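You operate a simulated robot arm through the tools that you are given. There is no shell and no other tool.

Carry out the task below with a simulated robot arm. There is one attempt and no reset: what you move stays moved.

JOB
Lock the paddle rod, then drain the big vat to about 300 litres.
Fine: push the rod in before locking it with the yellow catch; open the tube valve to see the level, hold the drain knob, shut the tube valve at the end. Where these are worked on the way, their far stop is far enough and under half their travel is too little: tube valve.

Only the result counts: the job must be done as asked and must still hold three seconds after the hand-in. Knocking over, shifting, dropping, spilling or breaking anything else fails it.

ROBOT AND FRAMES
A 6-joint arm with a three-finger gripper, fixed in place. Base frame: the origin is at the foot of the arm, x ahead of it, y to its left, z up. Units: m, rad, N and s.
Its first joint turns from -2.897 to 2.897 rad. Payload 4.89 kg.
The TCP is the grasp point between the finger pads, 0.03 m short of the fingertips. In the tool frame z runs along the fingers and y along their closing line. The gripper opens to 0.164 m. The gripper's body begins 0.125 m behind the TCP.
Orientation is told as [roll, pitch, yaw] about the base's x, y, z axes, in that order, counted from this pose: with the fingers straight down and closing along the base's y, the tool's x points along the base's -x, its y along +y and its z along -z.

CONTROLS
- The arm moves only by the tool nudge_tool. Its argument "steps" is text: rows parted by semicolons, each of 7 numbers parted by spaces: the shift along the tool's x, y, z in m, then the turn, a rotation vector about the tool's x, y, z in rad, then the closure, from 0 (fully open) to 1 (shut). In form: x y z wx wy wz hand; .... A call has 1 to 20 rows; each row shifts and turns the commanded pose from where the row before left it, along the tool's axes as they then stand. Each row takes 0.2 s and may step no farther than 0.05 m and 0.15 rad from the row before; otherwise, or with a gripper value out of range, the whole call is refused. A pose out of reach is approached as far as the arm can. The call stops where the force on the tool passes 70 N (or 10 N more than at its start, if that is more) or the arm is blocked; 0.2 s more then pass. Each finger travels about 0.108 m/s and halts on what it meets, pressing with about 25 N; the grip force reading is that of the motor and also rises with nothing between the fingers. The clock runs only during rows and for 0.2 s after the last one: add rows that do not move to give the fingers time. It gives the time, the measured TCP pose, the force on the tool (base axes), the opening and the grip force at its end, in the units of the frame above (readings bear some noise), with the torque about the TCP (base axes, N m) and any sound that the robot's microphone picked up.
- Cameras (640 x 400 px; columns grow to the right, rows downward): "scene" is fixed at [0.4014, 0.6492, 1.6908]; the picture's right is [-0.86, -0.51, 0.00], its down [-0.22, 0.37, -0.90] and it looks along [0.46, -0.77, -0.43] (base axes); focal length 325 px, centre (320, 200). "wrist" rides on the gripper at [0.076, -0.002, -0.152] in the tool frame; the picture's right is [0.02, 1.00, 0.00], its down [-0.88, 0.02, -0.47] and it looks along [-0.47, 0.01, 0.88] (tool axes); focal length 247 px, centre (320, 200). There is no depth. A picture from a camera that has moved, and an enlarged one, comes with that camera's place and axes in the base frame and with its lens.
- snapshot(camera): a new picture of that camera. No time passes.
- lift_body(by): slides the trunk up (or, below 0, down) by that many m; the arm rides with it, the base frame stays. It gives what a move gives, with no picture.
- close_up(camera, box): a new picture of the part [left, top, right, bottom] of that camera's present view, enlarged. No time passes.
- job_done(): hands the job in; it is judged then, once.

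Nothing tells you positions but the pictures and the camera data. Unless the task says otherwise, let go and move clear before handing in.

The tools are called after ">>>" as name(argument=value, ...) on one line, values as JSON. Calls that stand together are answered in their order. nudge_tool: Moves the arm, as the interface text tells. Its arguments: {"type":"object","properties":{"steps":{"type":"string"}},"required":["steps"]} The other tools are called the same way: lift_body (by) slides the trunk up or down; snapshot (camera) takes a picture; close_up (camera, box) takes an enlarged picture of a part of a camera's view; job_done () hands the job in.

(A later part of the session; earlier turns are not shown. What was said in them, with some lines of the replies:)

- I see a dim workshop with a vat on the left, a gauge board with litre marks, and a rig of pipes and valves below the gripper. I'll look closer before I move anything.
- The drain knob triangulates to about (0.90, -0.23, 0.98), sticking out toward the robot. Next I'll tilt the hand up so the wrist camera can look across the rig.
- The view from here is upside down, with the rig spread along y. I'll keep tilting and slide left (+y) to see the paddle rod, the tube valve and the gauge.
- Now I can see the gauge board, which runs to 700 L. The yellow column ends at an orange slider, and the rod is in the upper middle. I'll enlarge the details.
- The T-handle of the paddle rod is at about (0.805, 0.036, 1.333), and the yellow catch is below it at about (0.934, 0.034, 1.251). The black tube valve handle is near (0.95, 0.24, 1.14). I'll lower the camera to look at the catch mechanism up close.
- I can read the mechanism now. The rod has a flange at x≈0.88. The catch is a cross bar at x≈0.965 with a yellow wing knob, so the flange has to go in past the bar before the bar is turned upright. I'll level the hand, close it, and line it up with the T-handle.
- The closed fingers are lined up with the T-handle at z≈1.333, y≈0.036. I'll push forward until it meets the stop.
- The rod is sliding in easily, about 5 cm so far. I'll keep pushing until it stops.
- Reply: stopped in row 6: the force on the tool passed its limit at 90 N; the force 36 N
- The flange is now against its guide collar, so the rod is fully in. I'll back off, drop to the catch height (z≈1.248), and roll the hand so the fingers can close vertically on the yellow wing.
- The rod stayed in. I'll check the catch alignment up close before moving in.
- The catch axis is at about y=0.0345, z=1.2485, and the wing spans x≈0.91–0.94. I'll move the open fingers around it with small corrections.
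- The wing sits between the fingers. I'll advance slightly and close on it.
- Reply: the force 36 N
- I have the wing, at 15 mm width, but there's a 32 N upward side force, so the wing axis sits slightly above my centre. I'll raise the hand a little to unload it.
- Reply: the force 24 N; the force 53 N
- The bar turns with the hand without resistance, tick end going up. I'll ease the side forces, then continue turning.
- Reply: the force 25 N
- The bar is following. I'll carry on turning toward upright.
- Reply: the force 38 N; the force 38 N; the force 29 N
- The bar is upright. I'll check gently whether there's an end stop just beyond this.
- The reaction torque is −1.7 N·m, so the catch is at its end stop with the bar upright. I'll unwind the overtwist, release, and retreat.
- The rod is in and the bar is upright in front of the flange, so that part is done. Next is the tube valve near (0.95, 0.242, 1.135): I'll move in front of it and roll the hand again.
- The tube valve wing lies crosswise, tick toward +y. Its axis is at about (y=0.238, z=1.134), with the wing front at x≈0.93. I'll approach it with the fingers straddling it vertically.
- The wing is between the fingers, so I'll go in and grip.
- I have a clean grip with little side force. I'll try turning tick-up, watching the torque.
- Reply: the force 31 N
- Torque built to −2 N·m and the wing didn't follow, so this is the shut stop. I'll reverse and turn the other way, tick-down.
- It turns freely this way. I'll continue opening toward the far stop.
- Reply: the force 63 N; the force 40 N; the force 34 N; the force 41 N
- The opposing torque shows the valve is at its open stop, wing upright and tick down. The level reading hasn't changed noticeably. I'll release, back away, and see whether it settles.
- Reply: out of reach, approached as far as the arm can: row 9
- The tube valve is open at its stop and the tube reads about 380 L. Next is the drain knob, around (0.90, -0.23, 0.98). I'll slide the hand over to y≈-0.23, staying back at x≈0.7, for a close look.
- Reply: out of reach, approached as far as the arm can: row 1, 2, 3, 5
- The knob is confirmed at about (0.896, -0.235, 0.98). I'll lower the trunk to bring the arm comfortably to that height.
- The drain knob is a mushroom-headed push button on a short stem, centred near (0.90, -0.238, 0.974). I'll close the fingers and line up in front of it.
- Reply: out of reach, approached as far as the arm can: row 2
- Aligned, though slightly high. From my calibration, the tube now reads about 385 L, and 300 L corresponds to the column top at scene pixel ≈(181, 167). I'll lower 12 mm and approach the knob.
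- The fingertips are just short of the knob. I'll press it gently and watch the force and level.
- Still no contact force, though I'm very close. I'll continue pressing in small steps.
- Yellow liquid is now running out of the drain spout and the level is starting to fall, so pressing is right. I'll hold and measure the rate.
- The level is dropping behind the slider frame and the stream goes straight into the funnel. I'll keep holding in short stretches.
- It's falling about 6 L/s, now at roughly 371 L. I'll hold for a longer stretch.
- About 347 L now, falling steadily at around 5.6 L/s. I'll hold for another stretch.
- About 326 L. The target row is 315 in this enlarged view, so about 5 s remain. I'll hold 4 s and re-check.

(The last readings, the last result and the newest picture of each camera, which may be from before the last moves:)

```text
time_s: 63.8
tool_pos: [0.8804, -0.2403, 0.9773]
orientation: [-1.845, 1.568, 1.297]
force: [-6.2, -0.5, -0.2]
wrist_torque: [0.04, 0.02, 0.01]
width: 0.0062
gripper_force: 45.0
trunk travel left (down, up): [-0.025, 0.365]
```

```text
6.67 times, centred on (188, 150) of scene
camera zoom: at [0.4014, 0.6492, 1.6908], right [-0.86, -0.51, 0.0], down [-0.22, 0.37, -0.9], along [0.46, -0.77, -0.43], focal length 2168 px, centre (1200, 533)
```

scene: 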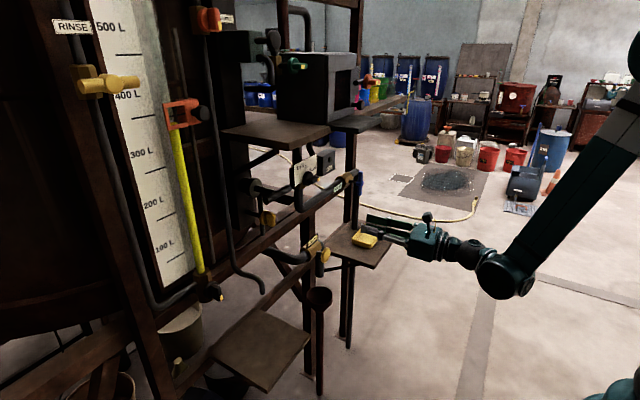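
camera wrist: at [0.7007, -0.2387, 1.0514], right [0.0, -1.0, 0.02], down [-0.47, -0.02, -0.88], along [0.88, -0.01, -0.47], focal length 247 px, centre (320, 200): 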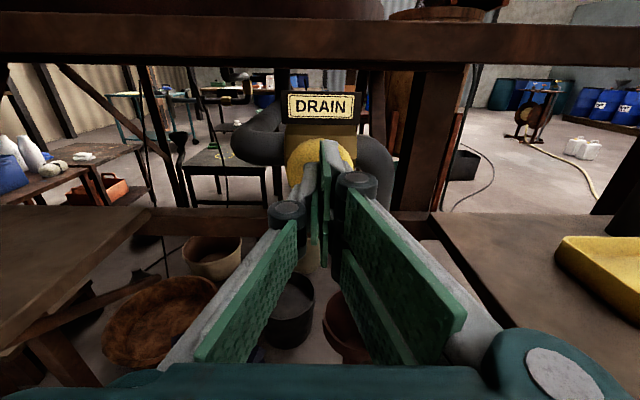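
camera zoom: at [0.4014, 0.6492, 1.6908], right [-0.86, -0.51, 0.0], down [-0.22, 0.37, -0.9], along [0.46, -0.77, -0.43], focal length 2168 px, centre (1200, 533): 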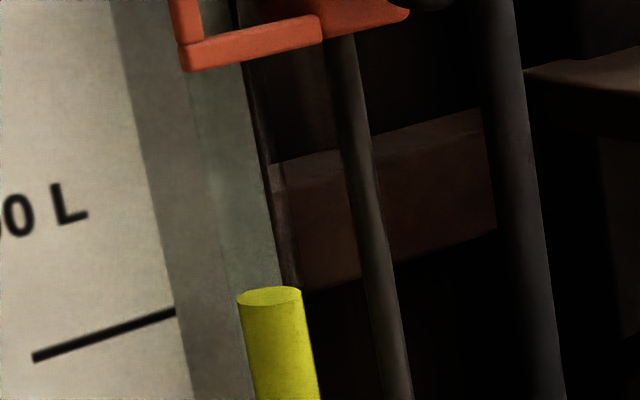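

About 306 L. I'll hold 0.6 s more, then release the knob cleanly.

>>> nudge_tool(steps="0 0 0 0 0 0 1; 0 0 0 0 0 0 1; 0 0 0 0 0 0 1; 0 0 -0.02 0 0 0 1; 0 0 -0.03 0 0 0 1; 0 0 -0.03 0 0 0 1; 0 0 -0.03 0 0 0 1; 0 0 0 0 0 0 1")

>>> close_up(camera="scene", box=[140, 120, 236, 180])

>>> close_up(camera="scene", box=[270, 220, 398, 300])

```text
time_s: 65.5
tool_pos: [0.7695, -0.2391, 0.9775]
orientation: [-1.683, 1.57, 1.463]
force: [0.7, -0.1, -0.6]
wrist_torque: [-0.01, -0.04, -0.04]
width: 0.0
gripper_force: 45.4
trunk travel left (down, up): [-0.025, 0.365]
```

```text
6.67 times, centred on (188, 150) of scene
camera zoom: at [0.4014, 0.6492, 1.6908], right [-0.86, -0.51, 0.0], down [-0.22, 0.37, -0.9], along [0.46, -0.77, -0.43], focal length 2168 px, centre (1200, 533)
```

zoom: 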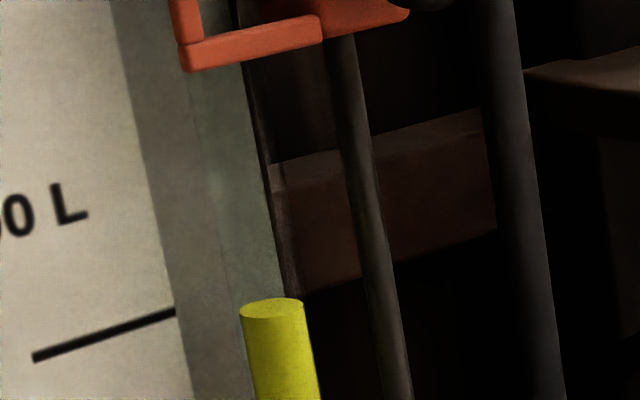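

```text
5.00 times, centred on (334, 260) of scene
camera zoom: at [0.4014, 0.6492, 1.6908], right [-0.86, -0.51, 0.0], down [-0.22, 0.37, -0.9], along [0.46, -0.77, -0.43], focal length 1626 px, centre (250, -100)
```

zoom: 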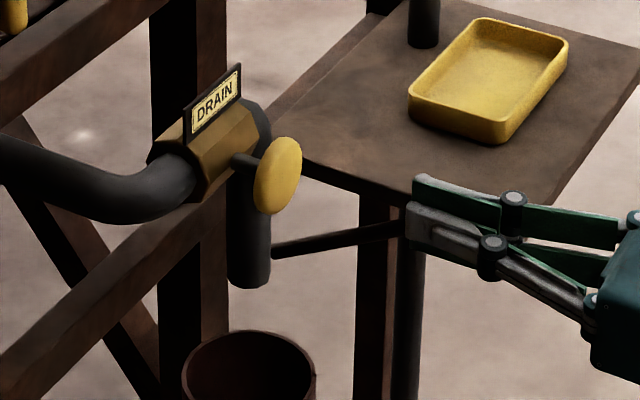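

The drain has stopped and the column top reads about 302 L. Now I'll go back and shut the tube valve: raise the trunk first, then slide back to y≈0.238.

>>> lift_body(by=0.15)

>>> nudge_tool(steps="0 -0.04 0 0 0 0 0.72; 0 -0.04 0 0 0 0 0.72; 0 -0.04 0 0 0 0 0.72; 0 -0.04 0 0 0 0 0.72; 0 -0.04 0 0 0 0 0.72; 0 -0.04 0 0 0 0 0.72; 0 -0.04 0 0 0 0 0.72; 0 -0.04 0 0 0 0 0.72; 0 -0.04 0 0 0 0 0.72; 0 -0.04 0 0 0 0 0.72; 0 -0.04 0 0 0 0 0.72; 0 -0.037 0 0 0 0 0.72; 0 0 0 0 0 0 0.72")

>>> snapshot(camera="wrist")

>>> snapshot(camera="scene")

>>> close_up(camera="scene", box=[140, 120, 236, 180])

```text
time_s: 67.3
tool_pos: [0.7703, -0.2395, 1.1257]
orientation: [-1.747, 1.569, 1.393]
force: [-0.1, 0.5, 0.5]
wrist_torque: [-0.02, -0.01, -0.05]
width: 0.0
gripper_force: 45.3
trunk travel left (down, up): [-0.175, 0.215]
```

```text
time_s: 70.1
tool_pos: [0.7778, 0.2298, 1.1436]
orientation: [-1.715, 1.568, 1.428]
force: [0.1, -0.8, 0.0]
wrist_torque: [0.02, 0.0, 0.02]
width: 0.0461
gripper_force: 0.1
out of reach, approached as far as the arm can: row 2, 3, 4, 6
trunk travel left (down, up): [-0.175, 0.215]
```

```text
taken
camera wrist: at [0.6225, 0.2317, 1.219], right [0.0, -1.0, 0.02], down [-0.47, -0.02, -0.88], along [0.88, -0.01, -0.47], focal length 247 px, centre (320, 200)
```

wrist: 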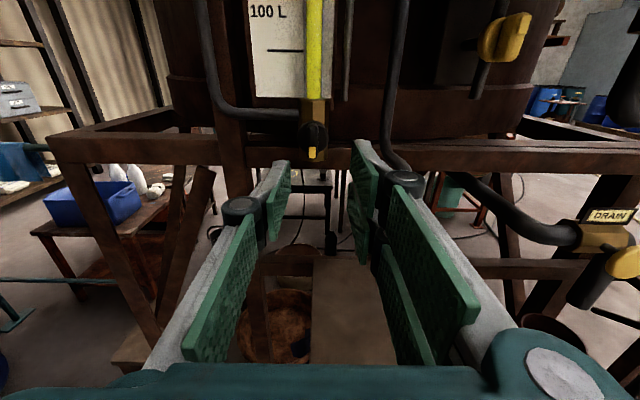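

```text
taken
```

scene: 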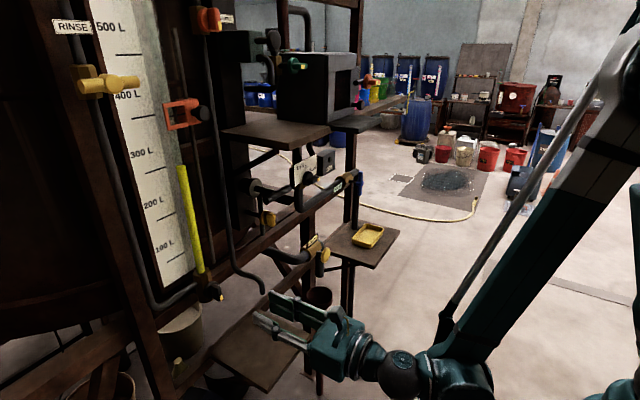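

```text
6.67 times, centred on (188, 150) of scene
camera zoom: at [0.4014, 0.6492, 1.6908], right [-0.86, -0.51, 0.0], down [-0.22, 0.37, -0.9], along [0.46, -0.77, -0.43], focal length 2168 px, centre (1200, 533)
```

zoom: 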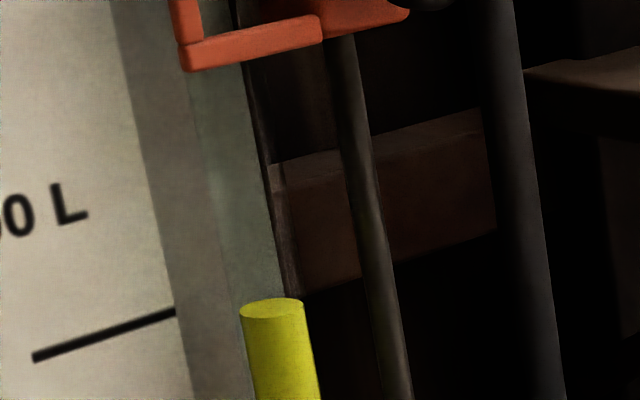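

The level is stable. Before shutting the valve I'll raise the wrist camera to the 300 L height for a parallax-free reading.

>>> lift_body(by=0.21)

>>> snapshot(camera="wrist")

>>> close_up(camera="wrist", box=[240, 20, 368, 100])

```text
time_s: 72.3
tool_pos: [0.7763, 0.2297, 1.3536]
orientation: [-1.752, 1.569, 1.389]
force: [-0.6, -0.3, 0.8]
wrist_torque: [-0.04, 0.0, 0.0]
width: 0.0459
gripper_force: 0.1
trunk travel left (down, up): [-0.385, 0.005]
```

```text
taken
camera wrist: at [0.6225, 0.2313, 1.4289], right [0.0, -1.0, 0.02], down [-0.47, -0.02, -0.88], along [0.88, -0.01, -0.47], focal length 247 px, centre (320, 200)
```

wrist: 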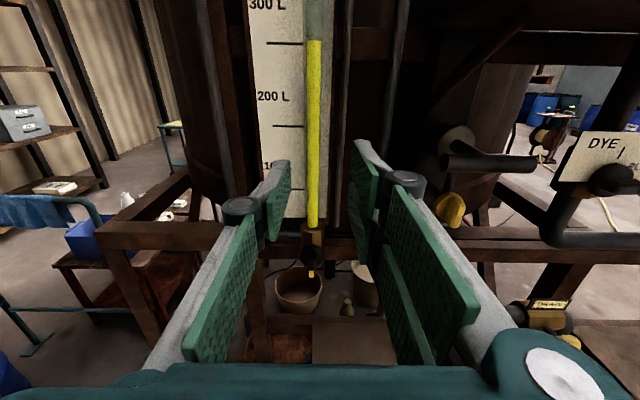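

```text
5.00 times, centred on (304, 60) of wrist
camera zoom: at [0.6225, 0.2313, 1.4289], right [0.0, -1.0, 0.02], down [-0.47, -0.02, -0.88], along [0.88, -0.01, -0.47], focal length 1235 px, centre (400, 900)
```

zoom: 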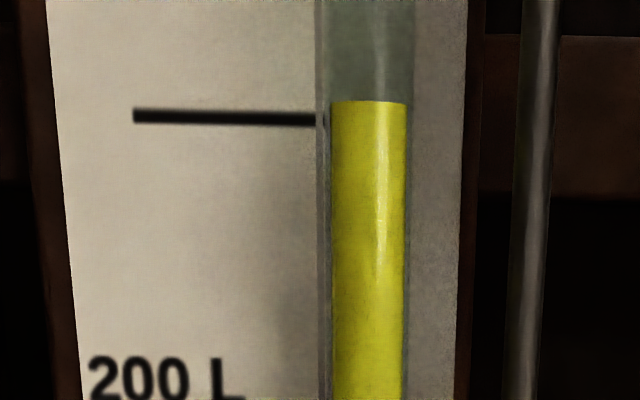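

The level reads about 2 L above the 300 mark, so roughly 302 L. I'll lower the trunk again and go shut the tube valve.

>>> lift_body(by=-0.21)

>>> nudge_tool(steps="-0.008 -0.0098 0.02 0 0 0 0.72; 0 0 0.03 0 0 0 0.72; 0 0 0.03 0 0 0 0.72; 0 0 0.03 0 0 0 0.72; 0 0 0.018 0 0 0 0.72; 0 0 0 0 0 0 0.72")

>>> snapshot(camera="wrist")

>>> close_up(camera="scene", box=[180, 250, 276, 310])

```text
time_s: 74.6
tool_pos: [0.775, 0.23, 1.1436]
orientation: [-1.764, 1.569, 1.377]
force: [0.2, 0.3, -0.4]
wrist_torque: [0.02, 0.02, 0.02]
width: 0.046
gripper_force: 0.1
trunk travel left (down, up): [-0.175, 0.215]
```

```text
time_s: 76.0
tool_pos: [0.9033, 0.2406, 1.1373]
orientation: [-1.739, 1.569, 1.403]
force: [0.0, -0.4, -0.8]
wrist_torque: [0.01, -0.01, 0.01]
width: 0.046
gripper_force: 0.1
trunk travel left (down, up): [-0.175, 0.215]
```

```text
taken
camera wrist: at [0.7499, 0.2418, 1.2118], right [0.0, -1.0, 0.02], down [-0.47, -0.02, -0.88], along [0.88, -0.01, -0.47], focal length 247 px, centre (320, 200)
```

wrist: 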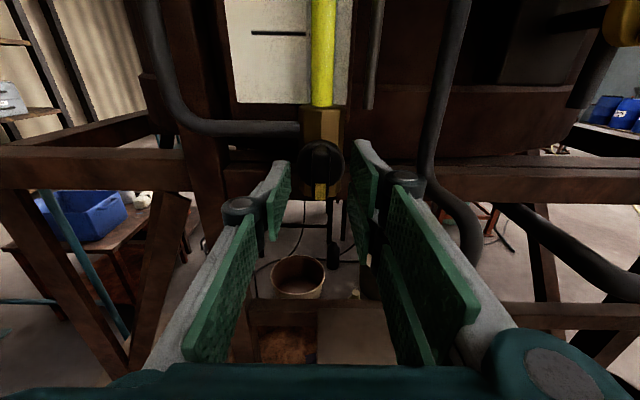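

```text
6.67 times, centred on (228, 280) of scene
camera zoom: at [0.4014, 0.6492, 1.6908], right [-0.86, -0.51, 0.0], down [-0.22, 0.37, -0.9], along [0.46, -0.77, -0.43], focal length 2168 px, centre (933, -333)
```

zoom: 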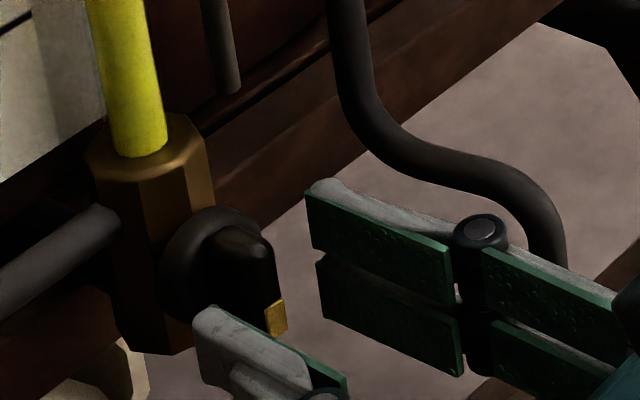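

The wing is centred between the fingers. I'll advance and grip.

>>> nudge_tool(steps="0 0 0.016 0 0 0 0.72; 0 0 0 0 0 0 1; 0 0 0 0 0 0 1; 0 0 0 0 0 0 1")

```text
time_s: 77.0
tool_pos: [0.9201, 0.2388, 1.1365]
orientation: [-1.881, 1.568, 1.264]
force: [-0.8, 2.3, 4.9]
wrist_torque: [0.03, -0.01, 0.02]
width: 0.0145
gripper_force: 45.0
trunk travel left (down, up): [-0.175, 0.215]
```

Good grip with almost no side load. I'll turn back toward shut (positive about the tool axis) in steps.

>>> nudge_tool(steps="0 0 0 0 0 0.1 1; 0 0 0 0 0 0.1 1; 0 0 0 0 0 0.1 1; 0 0 0 0 0 0.1 1; 0 0 0 0 0 0 1")

>>> close_up(camera="wrist", box=[240, 100, 400, 200])

```text
time_s: 78.2
tool_pos: [0.9198, 0.2396, 1.1363]
orientation: [-1.572, 1.167, 1.568]
force: [8.7, -5.4, 21.5]
wrist_torque: [0.03, -0.89, -0.28]
width: 0.0151
gripper_force: 44.9
trunk travel left (down, up): [-0.175, 0.215]
```

```text
4.00 times, centred on (320, 150) of wrist
camera zoom: at [0.7663, 0.2108, 1.2062], right [0.0, -0.93, -0.37], down [-0.47, 0.33, -0.82], along [0.88, 0.18, -0.44], focal length 988 px, centre (320, 400)
```

zoom: 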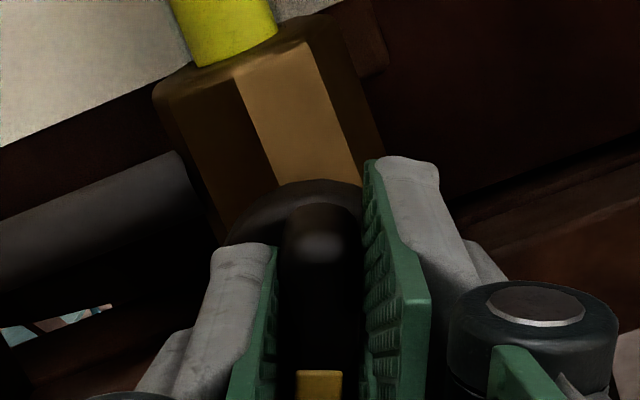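

>>> nudge_tool(steps="0.0004 -0.0003 0 0 0 0.1 1; 0 0 0 0 0 0.1 1; 0 0 0 0 0 0.1 1; 0 0 0 0 0 0.1 1; 0 0 0 0 0 0 1")

```text
time_s: 79.4
tool_pos: [0.9213, 0.2402, 1.1351]
orientation: [-1.57, 0.766, 1.57]
force: [-9.1, -16.3, -7.1]
wrist_torque: [-0.01, -0.15, -0.89]
width: 0.0145
gripper_force: 45.1
trunk travel left (down, up): [-0.175, 0.215]
```

>>> nudge_tool(steps="0 0 0 0 0 0.1 1; 0 0 0 0 0 0.1 1; 0 0 0 0 0 0.1 1; 0 0 0 0 0 0.1 1; 0 0 0 0 0 0 1")

```text
time_s: 80.8
tool_pos: [0.9195, 0.2378, 1.1358]
orientation: [-1.57, 0.366, 1.569]
force: [-4.8, -7.4, -21.7]
wrist_torque: [-0.02, 0.31, -0.95]
width: 0.015
gripper_force: 45.3
trunk travel left (down, up): [-0.175, 0.215]
stopped in row 5: the force on the tool passed its limit at 71 N (the readings are from after the stop); the commanded pose is now the measured one
```

A momentary side load tripped the limit. I'll re-centre slightly and finish the last 20 degrees to the shut stop more slowly.

>>> nudge_tool(steps="-0.0003 0.0008 0 0 0 0.03 1; 0 0 0 0 0 0.06 1; 0 0 0 0 0 0.06 1; 0 0 0 0 0 0 1")

```text
time_s: 81.8
tool_pos: [0.9199, 0.2388, 1.1359]
orientation: [-1.571, 0.217, 1.569]
force: [12.3, -10.4, 5.7]
wrist_torque: [0.01, -0.35, -1.04]
width: 0.0148
gripper_force: 44.9
trunk travel left (down, up): [-0.175, 0.215]
```

>>> nudge_tool(steps="0 0 0 0 0 0.07 1; 0 0 0 0 0 0.07 1; 0 0 0 0 0 0.07 1; 0 0 0 0 0 0.05 1; 0 0 0 0 0 0 1")

>>> close_up(camera="wrist", box=[240, 100, 400, 200])

```text
time_s: 83.0
tool_pos: [0.9198, 0.239, 1.1346]
orientation: [-1.571, -0.044, 1.57]
force: [6.9, -11.0, -7.3]
wrist_torque: [-1.7, 0.22, -0.34]
width: 0.015
gripper_force: 45.6
trunk travel left (down, up): [-0.175, 0.215]
```

```text
4.00 times, centred on (320, 150) of wrist
camera zoom: at [0.7664, 0.1624, 1.1324], right [0.0, 0.02, -1.0], down [-0.47, 0.88, 0.02], along [0.88, 0.47, 0.01], focal length 988 px, centre (320, 400)
```

zoom: 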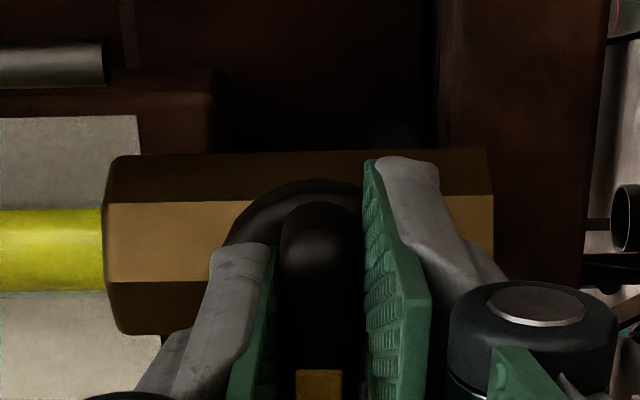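

The torque is −1.7 N·m at the crosswise position, so the tube valve is against its shut stop. I'll relax, release, and move clear.

>>> nudge_tool(steps="0 0 0 0 0 -0.035 1; 0 0 0 0 0 0 0.9; 0 0 0 0 0 0 0.75; 0 0 0 0 0 0 0.7; 0 0 0 0 0 0 0.7; 0 0 -0.02 0 0 0 0.7; 0 0 -0.04 0 0 0 0.7; 0 0 -0.05 0 0 0 0.7; 0 0 -0.05 0 0 0 0.7; 0 0 0 0 0 0 0.7")

>>> snapshot(camera="wrist")

>>> snapshot(camera="scene")

>>> close_up(camera="scene", box=[180, 250, 276, 310])

>>> close_up(camera="scene", box=[140, 120, 236, 180])

>>> close_up(camera="scene", box=[230, 160, 390, 260])

```text
time_s: 85.2
tool_pos: [0.7603, 0.2376, 1.1366]
orientation: [-1.571, -0.009, 1.571]
force: [0.1, -0.1, 0.1]
wrist_torque: [-0.02, 0.03, 0.01]
width: 0.0493
gripper_force: 0.0
trunk travel left (down, up): [-0.175, 0.215]
```

```text
taken
camera wrist: at [0.607, 0.1611, 1.1358], right [0.0, -0.01, -1.0], down [-0.47, 0.88, -0.01], along [0.88, 0.47, -0.01], focal length 247 px, centre (320, 200)
```

wrist: 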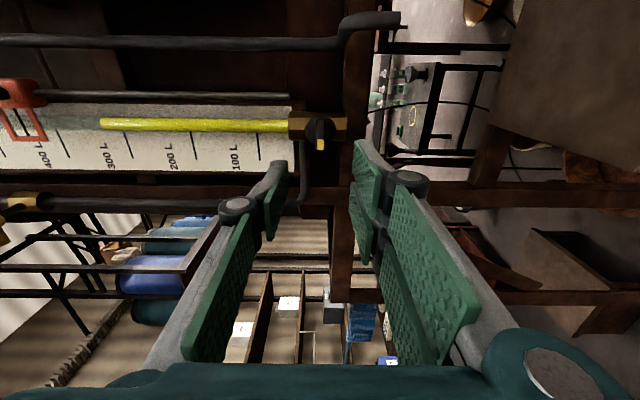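

```text
taken
```

scene: 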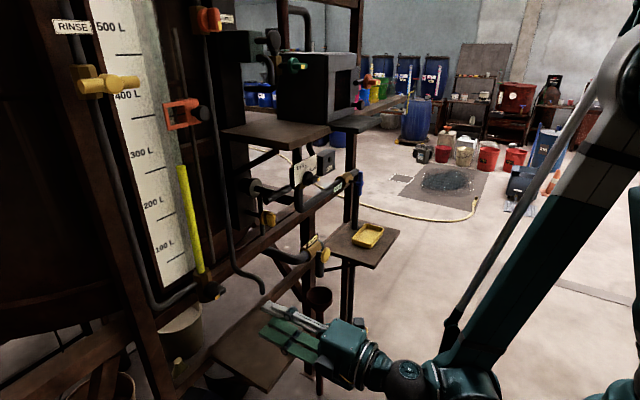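

```text
6.67 times, centred on (228, 280) of scene
camera zoom: at [0.4014, 0.6492, 1.6908], right [-0.86, -0.51, 0.0], down [-0.22, 0.37, -0.9], along [0.46, -0.77, -0.43], focal length 2168 px, centre (933, -333)
```

zoom: 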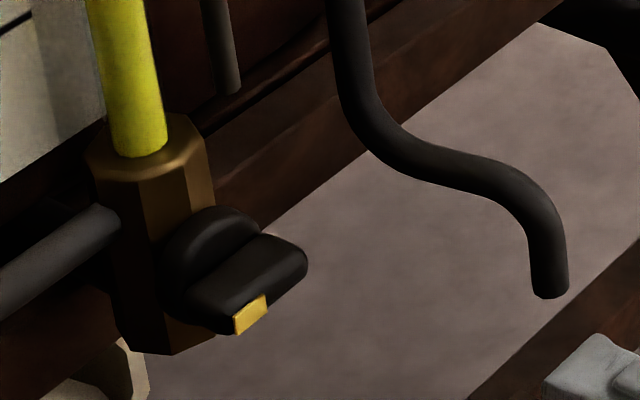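

```text
6.67 times, centred on (188, 150) of scene
camera zoom: at [0.4014, 0.6492, 1.6908], right [-0.86, -0.51, 0.0], down [-0.22, 0.37, -0.9], along [0.46, -0.77, -0.43], focal length 2168 px, centre (1200, 533)
```

zoom: 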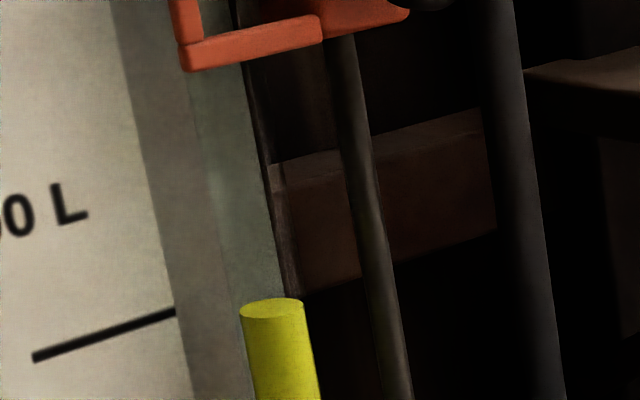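

```text
4.00 times, centred on (310, 210) of scene
camera zoom: at [0.4014, 0.6492, 1.6908], right [-0.86, -0.51, 0.0], down [-0.22, 0.37, -0.9], along [0.46, -0.77, -0.43], focal length 1301 px, centre (360, 160)
```

zoom: 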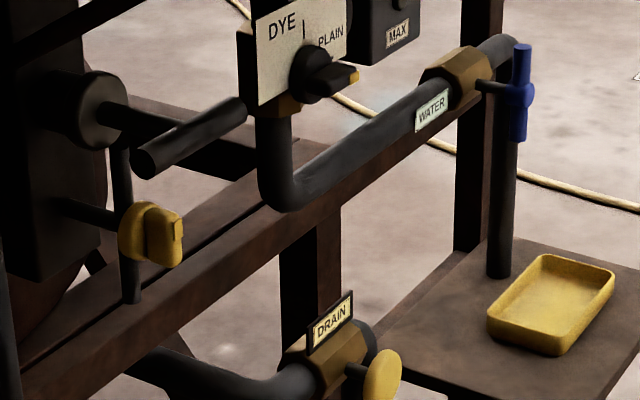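

Everything checks out in the pictures:
- **Rod:** pushed in, with the yellow catch bar upright in front of its flange.
- **Level:** steady at about 302 L, with the drain knob sprung back and no flow.
- **Tube valve:** back crosswise at its shut stop.

The hand is clear of the rig, so I'm handing in.

>>> job_done()

```text
The job is handed in.
```

The paddle rod is locked and the vat is drained to about 302 litres; I've handed the job in, but no verdict came back.

- **Paddle rod:** I pushed it in until it stopped, then turned the yellow catch to its end stop. The catch bar now stands upright in front of the rod's flange.
- **Level:** I opened the tube valve fully and held the drain knob until the level had dropped from about 385 litres. The reading of about 302 came from two camera angles and stayed steady after I let go of the knob.
- **Tube valve:** it is shut again, back against its stop.

The drain stream went straight into the funnel, and I saw nothing spilled or moved in the final pictures. Force limits tripped twice: about 90 N when the rod hit its stop, and 71 N briefly while shutting the tube valve. I saw no damage from either.
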